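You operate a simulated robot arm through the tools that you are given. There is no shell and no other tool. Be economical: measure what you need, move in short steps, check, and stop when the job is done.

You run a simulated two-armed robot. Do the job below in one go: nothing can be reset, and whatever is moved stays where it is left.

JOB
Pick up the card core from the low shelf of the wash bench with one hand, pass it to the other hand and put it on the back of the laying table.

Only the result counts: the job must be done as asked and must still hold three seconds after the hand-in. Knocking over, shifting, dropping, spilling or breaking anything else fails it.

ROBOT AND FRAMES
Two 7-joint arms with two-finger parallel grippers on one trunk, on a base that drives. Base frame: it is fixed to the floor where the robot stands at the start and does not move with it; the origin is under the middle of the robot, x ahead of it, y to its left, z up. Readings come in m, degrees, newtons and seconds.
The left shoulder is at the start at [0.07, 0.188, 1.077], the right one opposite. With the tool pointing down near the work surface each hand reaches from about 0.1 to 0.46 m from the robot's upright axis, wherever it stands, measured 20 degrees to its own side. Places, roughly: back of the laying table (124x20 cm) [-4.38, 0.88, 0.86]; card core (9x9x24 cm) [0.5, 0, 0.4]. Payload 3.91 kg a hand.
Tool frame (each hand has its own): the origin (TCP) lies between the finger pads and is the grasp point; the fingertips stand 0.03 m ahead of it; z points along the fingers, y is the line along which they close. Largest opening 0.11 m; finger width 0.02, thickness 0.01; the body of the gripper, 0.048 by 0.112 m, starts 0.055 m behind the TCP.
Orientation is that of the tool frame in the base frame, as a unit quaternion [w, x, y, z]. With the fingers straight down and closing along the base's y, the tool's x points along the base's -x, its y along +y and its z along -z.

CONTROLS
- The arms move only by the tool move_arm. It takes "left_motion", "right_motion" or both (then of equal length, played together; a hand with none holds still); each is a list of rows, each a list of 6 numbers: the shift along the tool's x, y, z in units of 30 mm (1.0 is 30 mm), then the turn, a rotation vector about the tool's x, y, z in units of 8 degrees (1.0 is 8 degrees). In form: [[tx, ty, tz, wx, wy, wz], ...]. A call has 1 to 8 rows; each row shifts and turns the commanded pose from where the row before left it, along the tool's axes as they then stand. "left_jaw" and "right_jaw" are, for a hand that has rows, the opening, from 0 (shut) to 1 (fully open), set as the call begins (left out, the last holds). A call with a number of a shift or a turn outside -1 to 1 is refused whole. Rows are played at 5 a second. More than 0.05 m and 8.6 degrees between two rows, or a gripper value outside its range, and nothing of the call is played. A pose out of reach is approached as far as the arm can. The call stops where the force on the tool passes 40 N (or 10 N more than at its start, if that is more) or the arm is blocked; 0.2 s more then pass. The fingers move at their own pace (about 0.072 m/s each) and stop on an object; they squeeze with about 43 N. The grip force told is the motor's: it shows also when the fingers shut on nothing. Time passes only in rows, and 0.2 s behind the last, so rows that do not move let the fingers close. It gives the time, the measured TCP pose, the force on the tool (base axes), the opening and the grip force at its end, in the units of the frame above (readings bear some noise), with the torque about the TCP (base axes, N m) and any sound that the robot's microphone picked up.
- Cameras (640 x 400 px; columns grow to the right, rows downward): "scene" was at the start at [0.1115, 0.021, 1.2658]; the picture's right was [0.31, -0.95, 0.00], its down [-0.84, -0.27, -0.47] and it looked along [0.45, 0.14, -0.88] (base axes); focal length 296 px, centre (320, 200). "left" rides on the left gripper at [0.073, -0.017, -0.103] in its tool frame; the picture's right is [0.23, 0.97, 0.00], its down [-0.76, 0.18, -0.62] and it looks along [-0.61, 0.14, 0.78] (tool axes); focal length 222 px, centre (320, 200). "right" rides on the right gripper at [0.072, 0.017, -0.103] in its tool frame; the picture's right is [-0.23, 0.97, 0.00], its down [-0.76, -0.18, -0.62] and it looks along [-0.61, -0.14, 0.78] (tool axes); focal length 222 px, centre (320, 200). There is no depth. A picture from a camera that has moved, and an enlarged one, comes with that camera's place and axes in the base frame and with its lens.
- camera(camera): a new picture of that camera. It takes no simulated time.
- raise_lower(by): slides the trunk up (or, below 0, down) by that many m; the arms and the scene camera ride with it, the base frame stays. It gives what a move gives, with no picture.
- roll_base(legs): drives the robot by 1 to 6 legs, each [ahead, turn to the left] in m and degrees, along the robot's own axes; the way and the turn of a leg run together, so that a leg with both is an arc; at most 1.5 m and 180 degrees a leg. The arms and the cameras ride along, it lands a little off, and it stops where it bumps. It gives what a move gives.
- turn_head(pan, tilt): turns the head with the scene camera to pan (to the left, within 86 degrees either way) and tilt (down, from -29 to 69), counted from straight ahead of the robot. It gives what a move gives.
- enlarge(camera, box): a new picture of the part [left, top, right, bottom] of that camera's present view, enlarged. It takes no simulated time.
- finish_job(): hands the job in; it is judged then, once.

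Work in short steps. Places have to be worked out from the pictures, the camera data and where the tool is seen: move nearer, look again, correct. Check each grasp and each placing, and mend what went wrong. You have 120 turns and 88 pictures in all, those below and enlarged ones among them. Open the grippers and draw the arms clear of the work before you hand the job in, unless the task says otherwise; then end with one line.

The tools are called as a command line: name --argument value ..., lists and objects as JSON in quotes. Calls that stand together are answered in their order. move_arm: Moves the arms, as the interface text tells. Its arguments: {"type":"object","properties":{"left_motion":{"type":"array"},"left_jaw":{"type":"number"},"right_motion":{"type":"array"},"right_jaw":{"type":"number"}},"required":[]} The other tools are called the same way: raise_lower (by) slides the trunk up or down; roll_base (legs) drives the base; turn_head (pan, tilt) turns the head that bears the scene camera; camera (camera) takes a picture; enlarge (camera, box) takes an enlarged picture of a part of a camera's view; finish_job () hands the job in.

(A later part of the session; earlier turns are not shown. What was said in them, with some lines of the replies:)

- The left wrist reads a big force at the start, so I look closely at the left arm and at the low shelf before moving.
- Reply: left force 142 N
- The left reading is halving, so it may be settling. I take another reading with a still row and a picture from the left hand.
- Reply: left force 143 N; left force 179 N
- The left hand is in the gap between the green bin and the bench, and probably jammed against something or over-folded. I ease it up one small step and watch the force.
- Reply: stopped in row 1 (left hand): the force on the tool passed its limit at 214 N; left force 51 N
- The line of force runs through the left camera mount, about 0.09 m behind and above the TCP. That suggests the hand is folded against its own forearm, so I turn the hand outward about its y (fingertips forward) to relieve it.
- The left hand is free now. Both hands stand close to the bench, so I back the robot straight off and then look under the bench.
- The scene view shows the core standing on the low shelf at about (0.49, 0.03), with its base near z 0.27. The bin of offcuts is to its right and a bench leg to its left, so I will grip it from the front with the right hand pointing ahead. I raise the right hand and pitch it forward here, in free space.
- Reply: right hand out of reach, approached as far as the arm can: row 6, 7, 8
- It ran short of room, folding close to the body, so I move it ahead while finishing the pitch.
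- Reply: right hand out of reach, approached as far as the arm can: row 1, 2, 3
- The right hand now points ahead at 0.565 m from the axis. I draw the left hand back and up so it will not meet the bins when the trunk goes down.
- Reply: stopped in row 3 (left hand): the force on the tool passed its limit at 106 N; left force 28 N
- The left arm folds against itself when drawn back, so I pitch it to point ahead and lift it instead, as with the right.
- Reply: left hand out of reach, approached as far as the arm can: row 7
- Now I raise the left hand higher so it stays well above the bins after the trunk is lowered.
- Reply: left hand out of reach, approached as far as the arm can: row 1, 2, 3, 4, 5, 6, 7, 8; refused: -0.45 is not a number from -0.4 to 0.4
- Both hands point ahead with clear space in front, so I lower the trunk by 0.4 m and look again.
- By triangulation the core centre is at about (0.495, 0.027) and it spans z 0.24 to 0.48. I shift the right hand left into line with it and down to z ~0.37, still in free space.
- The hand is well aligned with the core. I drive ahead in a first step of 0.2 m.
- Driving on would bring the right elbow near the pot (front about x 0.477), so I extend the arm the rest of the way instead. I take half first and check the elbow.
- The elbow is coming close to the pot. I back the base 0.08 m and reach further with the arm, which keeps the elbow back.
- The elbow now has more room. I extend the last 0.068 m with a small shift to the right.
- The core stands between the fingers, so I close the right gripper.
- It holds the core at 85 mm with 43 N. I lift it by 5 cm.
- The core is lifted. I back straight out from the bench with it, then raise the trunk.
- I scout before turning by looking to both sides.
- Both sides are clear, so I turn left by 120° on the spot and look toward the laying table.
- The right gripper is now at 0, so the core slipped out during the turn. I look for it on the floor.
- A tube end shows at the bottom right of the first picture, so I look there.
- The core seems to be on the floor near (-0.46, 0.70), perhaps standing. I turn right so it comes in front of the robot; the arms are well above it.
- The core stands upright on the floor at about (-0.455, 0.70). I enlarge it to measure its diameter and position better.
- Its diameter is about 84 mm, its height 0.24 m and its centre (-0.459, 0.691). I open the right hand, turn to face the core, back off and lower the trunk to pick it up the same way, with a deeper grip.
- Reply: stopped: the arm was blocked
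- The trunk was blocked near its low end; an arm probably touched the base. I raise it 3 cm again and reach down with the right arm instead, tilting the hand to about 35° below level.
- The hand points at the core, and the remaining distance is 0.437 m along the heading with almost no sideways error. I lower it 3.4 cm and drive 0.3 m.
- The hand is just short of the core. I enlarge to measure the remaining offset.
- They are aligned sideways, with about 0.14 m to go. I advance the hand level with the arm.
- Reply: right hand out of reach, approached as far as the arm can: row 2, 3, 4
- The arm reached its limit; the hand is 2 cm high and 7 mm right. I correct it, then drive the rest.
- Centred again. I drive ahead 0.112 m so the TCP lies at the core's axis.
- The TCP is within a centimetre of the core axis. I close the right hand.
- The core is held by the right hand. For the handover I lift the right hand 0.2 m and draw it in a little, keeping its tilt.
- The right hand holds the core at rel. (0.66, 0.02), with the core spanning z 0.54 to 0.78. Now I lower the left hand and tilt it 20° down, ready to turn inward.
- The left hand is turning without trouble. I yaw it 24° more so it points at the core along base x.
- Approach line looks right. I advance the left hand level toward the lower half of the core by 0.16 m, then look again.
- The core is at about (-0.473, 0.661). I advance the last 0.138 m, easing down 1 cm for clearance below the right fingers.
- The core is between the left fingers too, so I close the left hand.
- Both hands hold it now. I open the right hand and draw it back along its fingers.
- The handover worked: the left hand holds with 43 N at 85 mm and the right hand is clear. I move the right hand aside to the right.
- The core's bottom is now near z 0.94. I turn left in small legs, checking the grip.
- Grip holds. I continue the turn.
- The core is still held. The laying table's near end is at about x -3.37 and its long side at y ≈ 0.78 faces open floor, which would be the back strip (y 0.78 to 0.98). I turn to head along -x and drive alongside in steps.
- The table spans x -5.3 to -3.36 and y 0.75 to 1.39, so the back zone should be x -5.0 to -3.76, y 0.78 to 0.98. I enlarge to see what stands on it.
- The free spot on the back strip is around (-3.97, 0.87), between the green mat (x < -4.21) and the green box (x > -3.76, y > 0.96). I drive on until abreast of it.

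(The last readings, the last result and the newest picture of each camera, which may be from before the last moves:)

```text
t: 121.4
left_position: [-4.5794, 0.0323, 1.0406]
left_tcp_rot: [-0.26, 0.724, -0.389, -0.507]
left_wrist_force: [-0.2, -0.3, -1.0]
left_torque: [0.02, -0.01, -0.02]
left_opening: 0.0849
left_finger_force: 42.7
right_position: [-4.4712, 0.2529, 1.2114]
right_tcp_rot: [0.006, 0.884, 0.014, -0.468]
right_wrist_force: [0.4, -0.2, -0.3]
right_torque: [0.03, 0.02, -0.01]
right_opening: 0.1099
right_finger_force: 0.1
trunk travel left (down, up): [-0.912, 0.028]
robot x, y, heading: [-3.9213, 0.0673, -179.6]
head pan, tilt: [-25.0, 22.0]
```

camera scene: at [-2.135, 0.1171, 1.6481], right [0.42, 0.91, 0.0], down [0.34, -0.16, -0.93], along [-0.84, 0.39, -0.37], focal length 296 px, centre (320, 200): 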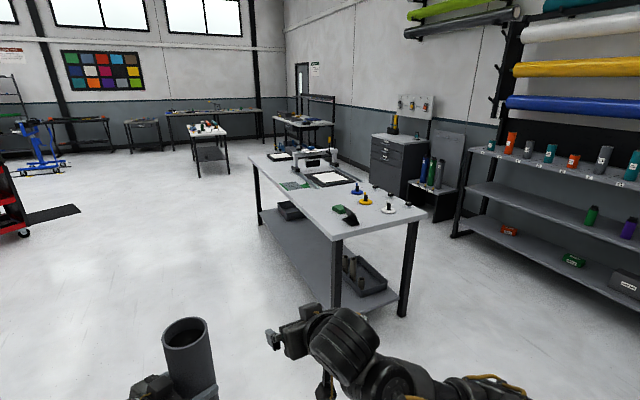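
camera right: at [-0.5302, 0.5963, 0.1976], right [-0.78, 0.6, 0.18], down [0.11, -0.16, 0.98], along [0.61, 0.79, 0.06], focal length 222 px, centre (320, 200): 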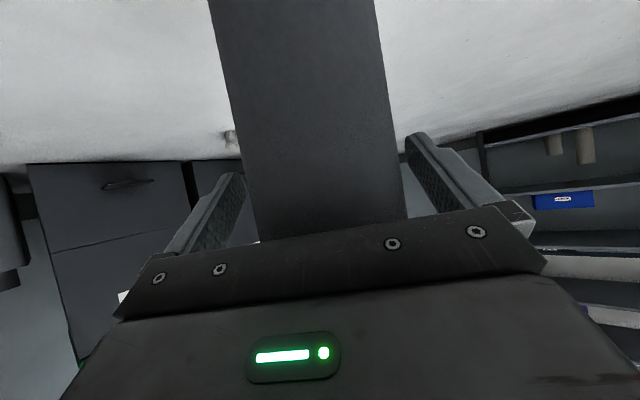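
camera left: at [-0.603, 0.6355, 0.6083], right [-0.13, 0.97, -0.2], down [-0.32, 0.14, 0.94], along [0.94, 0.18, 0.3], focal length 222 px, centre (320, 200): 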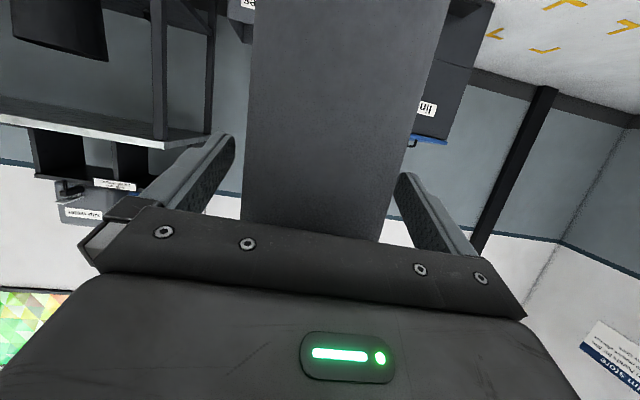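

The robot is at x -3.92 and the grip still holds. I turn right in small legs to face the table's back edge.

roll_base --legs '[[0, -15], [0, -15], [0, -15], [0, -15], [0, -15], [0, -15]]'

turn_head --pan 0 --tilt 42

camera --camera "scene"

```text
t: 127.1
left_position: [-3.9554, 0.7222, 1.0399]
left_tcp_rot: [0.542, -0.238, 0.786, 0.176]
left_wrist_force: [0.2, -0.5, -1.2]
left_torque: [-0.01, 0.01, -0.01]
left_opening: 0.0851
left_finger_force: 43.4
right_position: [-3.7343, 0.6167, 1.2116]
right_tcp_rot: [-0.326, 0.635, -0.616, -0.334]
right_wrist_force: [0.8, -0.7, 0.8]
right_torque: [0.01, 0.0, 0.01]
right_opening: 0.11
right_finger_force: 0.0
trunk travel left (down, up): [-0.912, 0.028]
robot x, y, heading: [-3.9214, 0.0627, 90.8]
head pan, tilt: [-25.0, 22.0]
```

```text
t: 128.0
left_position: [-3.9545, 0.7236, 1.04]
left_tcp_rot: [0.542, -0.238, 0.787, 0.175]
left_wrist_force: [0.4, 0.3, -1.4]
left_torque: [0.04, 0.01, 0.0]
left_opening: 0.0849
left_finger_force: 43.2
right_position: [-3.7346, 0.6168, 1.2099]
right_tcp_rot: [-0.326, 0.635, -0.615, -0.335]
right_wrist_force: [-0.3, 0.7, 0.3]
right_torque: [0.01, -0.04, -0.01]
right_opening: 0.1099
right_finger_force: 0.1
trunk travel left (down, up): [-0.912, 0.028]
robot x, y, heading: [-3.9231, 0.063, 90.6]
head pan, tilt: [0.0, 42.0]
```

```text
35 pictures are left
camera scene: at [-3.9225, 0.2013, 1.617], right [1.0, 0.01, 0.0], down [0.01, -0.67, -0.74], along [-0.01, 0.74, -0.67], focal length 296 px, centre (320, 200)
```

scene: 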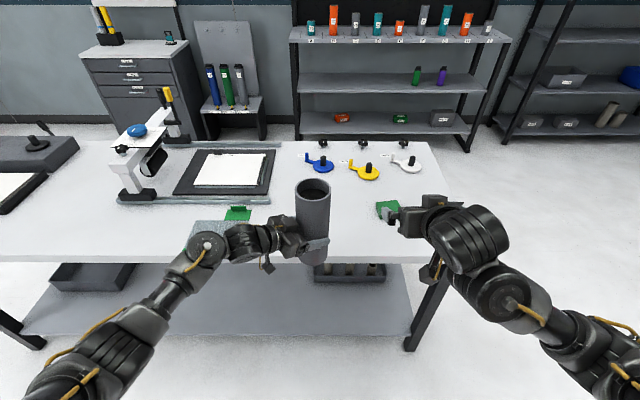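

The spot ahead on the back strip is clear. The core is at y ≈ 0.727, so I drive ahead 0.15 m to bring it over the strip.

roll_base --legs '[[0.075, 0], [0.075, 0]]'

camera --camera "scene"

camera --camera "left"

```text
t: 130.2
left_position: [-3.9574, 0.856, 1.0447]
left_tcp_rot: [0.543, -0.236, 0.786, 0.181]
left_wrist_force: [0.2, 1.7, -1.5]
left_torque: [-0.02, -0.05, -0.08]
left_opening: 0.0849
left_finger_force: 42.8
right_position: [-3.7299, 0.749, 1.2158]
right_tcp_rot: [-0.335, 0.635, -0.609, -0.336]
right_wrist_force: [-0.6, 1.1, 0.7]
right_torque: [0.01, 0.02, -0.01]
right_opening: 0.1102
right_finger_force: 0.0
trunk travel left (down, up): [-0.912, 0.028]
robot x, y, heading: [-3.9241, 0.217, 90.8]
head pan, tilt: [0.0, 42.0]
stopped in leg 2: the robot was blocked; the commanded pose is now the measured one
```

```text
34 pictures are left
camera scene: at [-3.9244, 0.3707, 1.6156], right [1.0, 0.01, 0.0], down [0.01, -0.68, -0.73], along [-0.01, 0.73, -0.68], focal length 296 px, centre (320, 200)
```

scene: 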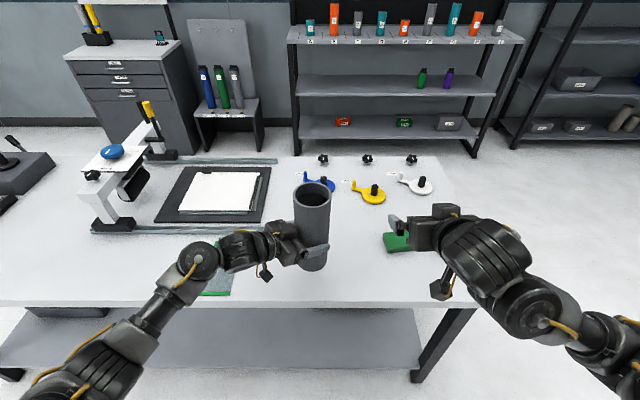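

```text
33 pictures are left
camera left: at [-4.049, 0.7723, 1.0119], right [-0.62, 0.76, -0.19], down [-0.35, -0.06, 0.94], along [0.7, 0.65, 0.3], focal length 222 px, centre (320, 200)
```

left: 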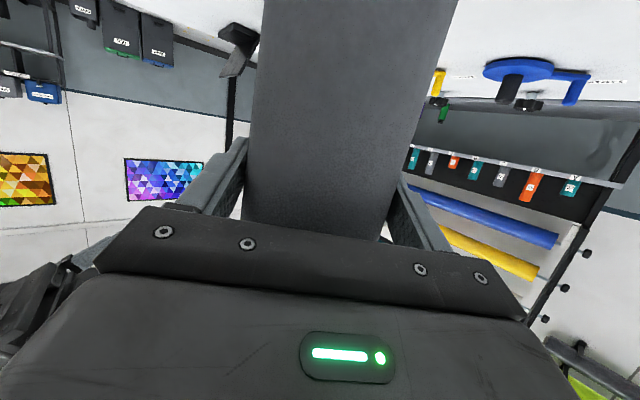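

The drive stopped slightly early as blocked. I wait a moment and read again before doing anything else.

move_arm --right_motion '[[0, 0, 0, 0, 0, 0], [0, 0, 0, 0, 0, 0], [0, 0, 0, 0, 0, 0]]'

turn_head --pan 0 --tilt 65

camera --camera "scene"

```text
t: 131.0
left_position: [-3.956, 0.8438, 1.053]
left_tcp_rot: [0.544, -0.232, 0.785, 0.185]
left_wrist_force: [-0.3, -0.2, -1.5]
left_torque: [0.01, 0.02, -0.01]
left_opening: 0.0849
left_finger_force: 43.5
right_position: [-3.7295, 0.7337, 1.2221]
right_tcp_rot: [-0.339, 0.634, -0.607, -0.34]
right_wrist_force: [-0.1, 0.4, 0.6]
right_torque: [0.01, -0.04, -0.02]
right_opening: 0.1097
right_finger_force: 0.1
trunk travel left (down, up): [-0.912, 0.028]
robot x, y, heading: [-3.9225, 0.2176, 90.5]
head pan, tilt: [0.0, 42.0]
```

```text
t: 131.9
left_position: [-3.9562, 0.8422, 1.052]
left_tcp_rot: [0.544, -0.232, 0.785, 0.186]
left_wrist_force: [0.7, 0.3, -0.9]
left_torque: [0.02, -0.01, -0.01]
left_opening: 0.0846
left_finger_force: 42.9
right_position: [-3.7299, 0.7328, 1.2226]
right_tcp_rot: [-0.339, 0.633, -0.607, -0.34]
right_wrist_force: [-0.6, 0.2, -0.6]
right_torque: [0.0, -0.01, -0.03]
right_opening: 0.1102
right_finger_force: 0.0
trunk travel left (down, up): [-0.912, 0.028]
robot x, y, heading: [-3.922, 0.215, 90.5]
head pan, tilt: [0.0, 65.0]
```

```text
32 pictures are left
camera scene: at [-3.9239, 0.3264, 1.5877], right [1.0, 0.01, 0.0], down [0.01, -0.91, -0.42], along [0.0, 0.42, -0.91], focal length 296 px, centre (320, 200)
```

scene: 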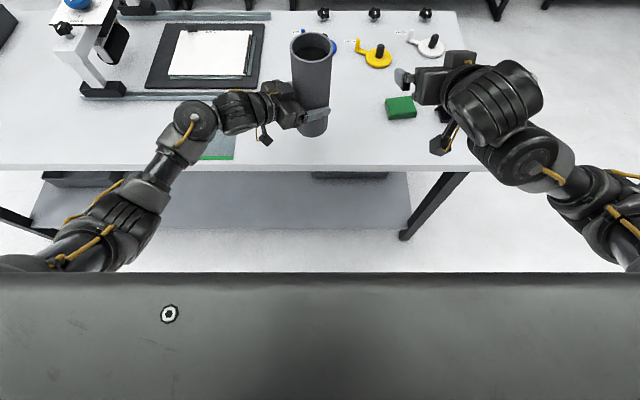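

The arms only wobbled as the base stopped: there is no contact force, and the head is level. The core is at about (-3.95, 0.847) with roughly 1.3° of roll. I straighten it, move it 2.5 cm further in, and lower it 6.5 cm.

move_arm --left_motion '[[-0.165, 0.68, 0.453, 0, 0.06, -0.16], [0, 0, 0, 0, 0, 0], [0.68, 0, 0.25, 0, 0, 0], [0.68, 0, 0.25, 0, 0, 0], [0.68, 0, 0.25, 0, 0, 0]]'

turn_head --pan 0 --tilt 45

enlarge --camera "scene" --box '[200, 150, 440, 300]'

```text
t: 133.1
left_position: [-3.9574, 0.8688, 0.9885]
left_tcp_rot: [0.543, -0.241, 0.784, 0.178]
left_wrist_force: [0.7, 0.7, -1.6]
left_torque: [-0.02, 0.03, 0.02]
left_opening: 0.0847
left_finger_force: 42.9
right_position: [-3.7303, 0.7333, 1.2227]
right_tcp_rot: [-0.34, 0.633, -0.606, -0.34]
right_wrist_force: [-0.2, -0.2, 0.4]
right_torque: [-0.02, 0.0, 0.04]
right_opening: 0.1101
right_finger_force: 0.0
trunk travel left (down, up): [-0.912, 0.028]
robot x, y, heading: [-3.9234, 0.2104, 90.8]
head pan, tilt: [0.0, 65.0]
```

```text
t: 133.9
left_position: [-3.9581, 0.8688, 0.9887]
left_tcp_rot: [0.543, -0.242, 0.784, 0.179]
left_wrist_force: [-0.7, 0.1, -1.1]
left_torque: [-0.01, 0.03, -0.02]
left_opening: 0.0847
left_finger_force: 43.4
right_position: [-3.7295, 0.7327, 1.2217]
right_tcp_rot: [-0.34, 0.633, -0.606, -0.34]
right_wrist_force: [-0.5, -0.6, 0.3]
right_torque: [0.03, -0.01, 0.0]
right_opening: 0.11
right_finger_force: 0.0
trunk travel left (down, up): [-0.912, 0.028]
robot x, y, heading: [-3.9213, 0.215, 90.5]
head pan, tilt: [0.0, 45.0]
```

```text
2.67 times, centred on (320, 225) of scene
camera zoom: at [-3.9241, 0.3472, 1.6126], right [1.0, 0.01, 0.0], down [0.01, -0.71, -0.71], along [-0.01, 0.71, -0.71], focal length 790 px, centre (320, 133)
```

zoom: 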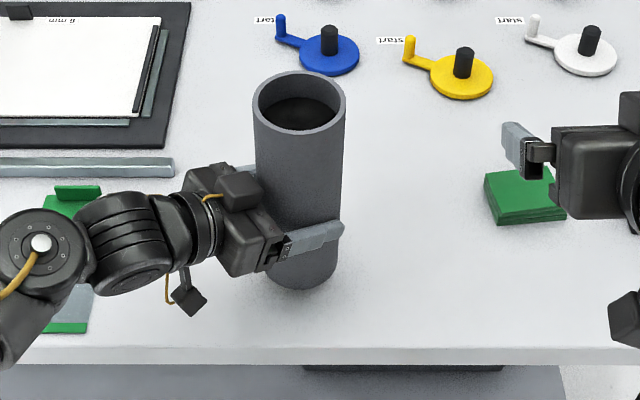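

The core is upright over the clear spot with its bottom about 2.7 cm above the top. I lower it 2 cm and feel for contact.

move_arm --left_motion '[[0.22, 0, 0.08, 0, 0, 0], [0.22, 0, 0.08, 0, 0, 0], [0.22, 0, 0.08, 0, 0, 0]]'

move_arm --left_motion '[[0.1, 0, 0.036, 0, 0, 0], [0, 0, 0, 0, 0, 0]]'

move_arm --left_motion '[[0.1, 0, 0.036, 0, 0, 0], [0, 0, 0, 0, 0, 0]]'

```text
t: 134.7
left_position: [-3.9581, 0.8688, 0.9668]
left_tcp_rot: [0.542, -0.242, 0.784, 0.179]
left_wrist_force: [-0.1, 0.0, -1.2]
left_torque: [-0.02, 0.03, 0.01]
left_opening: 0.085
left_finger_force: 43.0
right_position: [-3.7304, 0.7336, 1.2219]
right_tcp_rot: [-0.34, 0.633, -0.607, -0.34]
right_wrist_force: [1.0, -0.2, -0.2]
right_torque: [-0.01, 0.03, -0.04]
right_opening: 0.1102
right_finger_force: 0.1
trunk travel left (down, up): [-0.912, 0.028]
robot x, y, heading: [-3.9212, 0.214, 90.4]
head pan, tilt: [0.0, 45.0]
```

```text
t: 135.3
left_position: [-3.9584, 0.8685, 0.9642]
left_tcp_rot: [0.542, -0.242, 0.784, 0.179]
left_wrist_force: [1.0, 0.4, -1.8]
left_torque: [0.03, 0.02, -0.01]
left_opening: 0.085
left_finger_force: 43.4
right_position: [-3.7295, 0.7332, 1.2226]
right_tcp_rot: [-0.34, 0.633, -0.608, -0.339]
right_wrist_force: [0.1, 0.2, 0.6]
right_torque: [-0.03, 0.01, 0.02]
right_opening: 0.1099
right_finger_force: 0.2
trunk travel left (down, up): [-0.912, 0.028]
robot x, y, heading: [-3.9238, 0.2148, 90.7]
head pan, tilt: [0.0, 45.0]
```

```text
t: 135.9
left_position: [-3.957, 0.8699, 0.962]
left_tcp_rot: [0.544, -0.241, 0.784, 0.179]
left_wrist_force: [-0.2, 0.5, 3.2]
left_torque: [-0.06, -0.15, 0.01]
left_opening: 0.0852
left_finger_force: 42.4
right_position: [-3.7297, 0.7332, 1.2211]
right_tcp_rot: [-0.339, 0.634, -0.607, -0.339]
right_wrist_force: [0.4, 0.6, 0.2]
right_torque: [0.03, 0.0, -0.02]
right_opening: 0.1099
right_finger_force: 0.0
trunk travel left (down, up): [-0.912, 0.028]
robot x, y, heading: [-3.922, 0.2126, 90.7]
head pan, tilt: [0.0, 45.0]
```

The weight has gone over to the table (+3 N at z 0.962). I open the left hand.

move_arm --left_motion '[[0, 0, 0, 0, 0, 0], [0, 0, 0, 0, 0, 0], [0, 0, 0, 0, 0, 0]]' --left_jaw 1

camera --camera "left"

enlarge --camera "scene" --box '[200, 150, 440, 300]'

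```text
t: 136.7
left_position: [-3.9581, 0.8693, 0.9613]
left_tcp_rot: [0.543, -0.241, 0.784, 0.178]
left_wrist_force: [0.2, -0.3, 0.0]
left_torque: [0.01, -0.03, 0.0]
left_opening: 0.1102
left_finger_force: 0.0
right_position: [-3.7289, 0.7335, 1.2229]
right_tcp_rot: [-0.34, 0.633, -0.607, -0.34]
right_wrist_force: [-0.4, 0.0, -0.1]
right_torque: [0.0, -0.01, 0.02]
right_opening: 0.11
right_finger_force: 0.1
trunk travel left (down, up): [-0.912, 0.028]
robot x, y, heading: [-3.9225, 0.2133, 90.7]
head pan, tilt: [0.0, 45.0]
```

```text
30 pictures are left
camera left: at [-4.0489, 0.785, 0.9291], right [-0.62, 0.76, -0.2], down [-0.35, -0.05, 0.93], along [0.7, 0.65, 0.3], focal length 222 px, centre (320, 200)
```

left: 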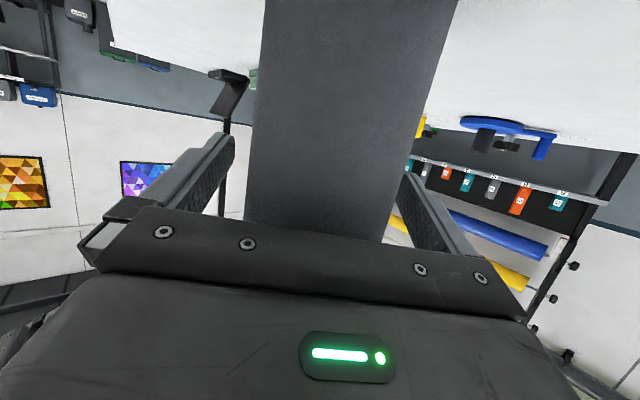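

```text
2.67 times, centred on (320, 225) of scene
camera zoom: at [-3.9241, 0.3473, 1.6127], right [1.0, 0.01, 0.0], down [0.01, -0.71, -0.71], along [-0.01, 0.71, -0.71], focal length 790 px, centre (320, 133)
```

zoom: 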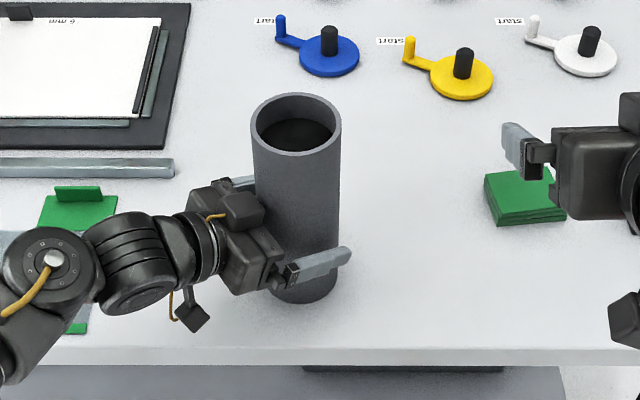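

The core stands free. I draw the left hand straight back along its fingers, slowly.

move_arm --left_motion '[[0, 0, -0.6, 0, 0, 0], [0, 0, -0.6, 0, 0, 0], [0, 0, -0.6, 0, 0, 0]]'

move_arm --left_motion '[[0, 0, -0.7, 0, 0, 0], [0, 0, -0.7, 0, 0, 0], [0, 0, -0.7, 0, 0, 0]]'

camera --camera "scene"

```text
t: 137.5
left_position: [-3.9981, 0.8378, 0.9798]
left_tcp_rot: [0.543, -0.241, 0.785, 0.178]
left_wrist_force: [0.3, -1.0, 1.5]
left_torque: [0.0, 0.04, 0.0]
left_opening: 0.1103
left_finger_force: 0.0
right_position: [-3.7309, 0.7342, 1.2225]
right_tcp_rot: [-0.34, 0.633, -0.607, -0.34]
right_wrist_force: [-0.9, -0.1, 0.2]
right_torque: [0.0, 0.0, 0.0]
right_opening: 0.1097
right_finger_force: 0.1
trunk travel left (down, up): [-0.912, 0.028]
robot x, y, heading: [-3.92, 0.2172, 90.4]
head pan, tilt: [0.0, 45.0]
```

```text
t: 138.3
left_position: [-4.0456, 0.8049, 1.0018]
left_tcp_rot: [0.543, -0.242, 0.784, 0.179]
left_wrist_force: [0.3, -0.8, 0.3]
left_torque: [0.03, -0.01, -0.02]
left_opening: 0.11
left_finger_force: 0.0
right_position: [-3.7296, 0.7323, 1.2217]
right_tcp_rot: [-0.339, 0.633, -0.606, -0.34]
right_wrist_force: [0.0, 0.5, 0.0]
right_torque: [0.03, -0.02, -0.01]
right_opening: 0.1099
right_finger_force: 0.1
trunk travel left (down, up): [-0.912, 0.028]
robot x, y, heading: [-3.9224, 0.2105, 90.9]
head pan, tilt: [0.0, 45.0]
```

```text
28 pictures are left
camera scene: at [-3.9246, 0.3467, 1.6127], right [1.0, 0.01, 0.0], down [0.01, -0.71, -0.71], along [-0.01, 0.71, -0.71], focal length 296 px, centre (320, 200)
```

scene: 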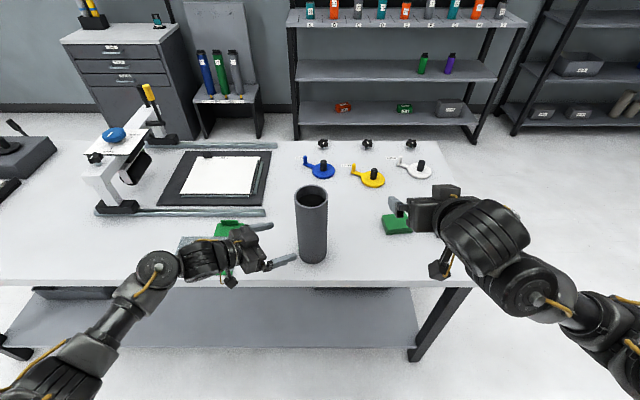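

The core stands alone at about (-3.955, 0.88) on the back strip, with the hand clear of it. I back the robot off.

roll_base --legs '[[-0.35, 0]]'

camera --camera "scene"

```text
t: 140.6
left_position: [-4.0425, 0.4656, 1.0004]
left_tcp_rot: [0.543, -0.241, 0.785, 0.178]
left_wrist_force: [-0.4, 1.0, -0.5]
left_torque: [0.0, 0.01, -0.03]
left_opening: 0.1101
left_finger_force: 0.2
right_position: [-3.725, 0.3938, 1.2224]
right_tcp_rot: [-0.339, 0.634, -0.607, -0.339]
right_wrist_force: [-0.2, -0.1, 0.1]
right_torque: [-0.01, 0.03, 0.02]
right_opening: 0.11
right_finger_force: 0.0
trunk travel left (down, up): [-0.912, 0.028]
robot x, y, heading: [-3.9179, -0.1269, 90.6]
head pan, tilt: [0.0, 45.0]
```

```text
27 pictures are left
camera scene: at [-3.9208, 0.008, 1.6125], right [1.0, 0.01, 0.0], down [0.01, -0.71, -0.71], along [-0.01, 0.71, -0.71], focal length 296 px, centre (320, 200)
```

scene: 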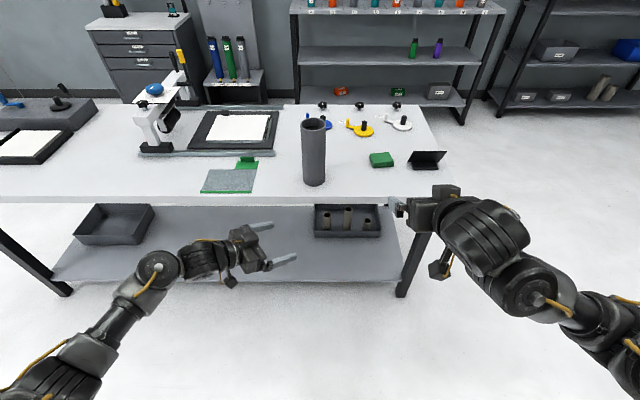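

The core stands upright on the back strip, the other things on the table are where they were, and both arms are open and clear. I hand the job in.

finish_job

```text
The job is handed in.
```

The card core is standing upright on the back of the laying table, at about (-3.955, 0.88). The right hand picked it up and passed it to the left, which set it down. It slipped out of the right hand once during a turn and landed upright on the floor, and I picked it up again from there. I saw nothing else moved.
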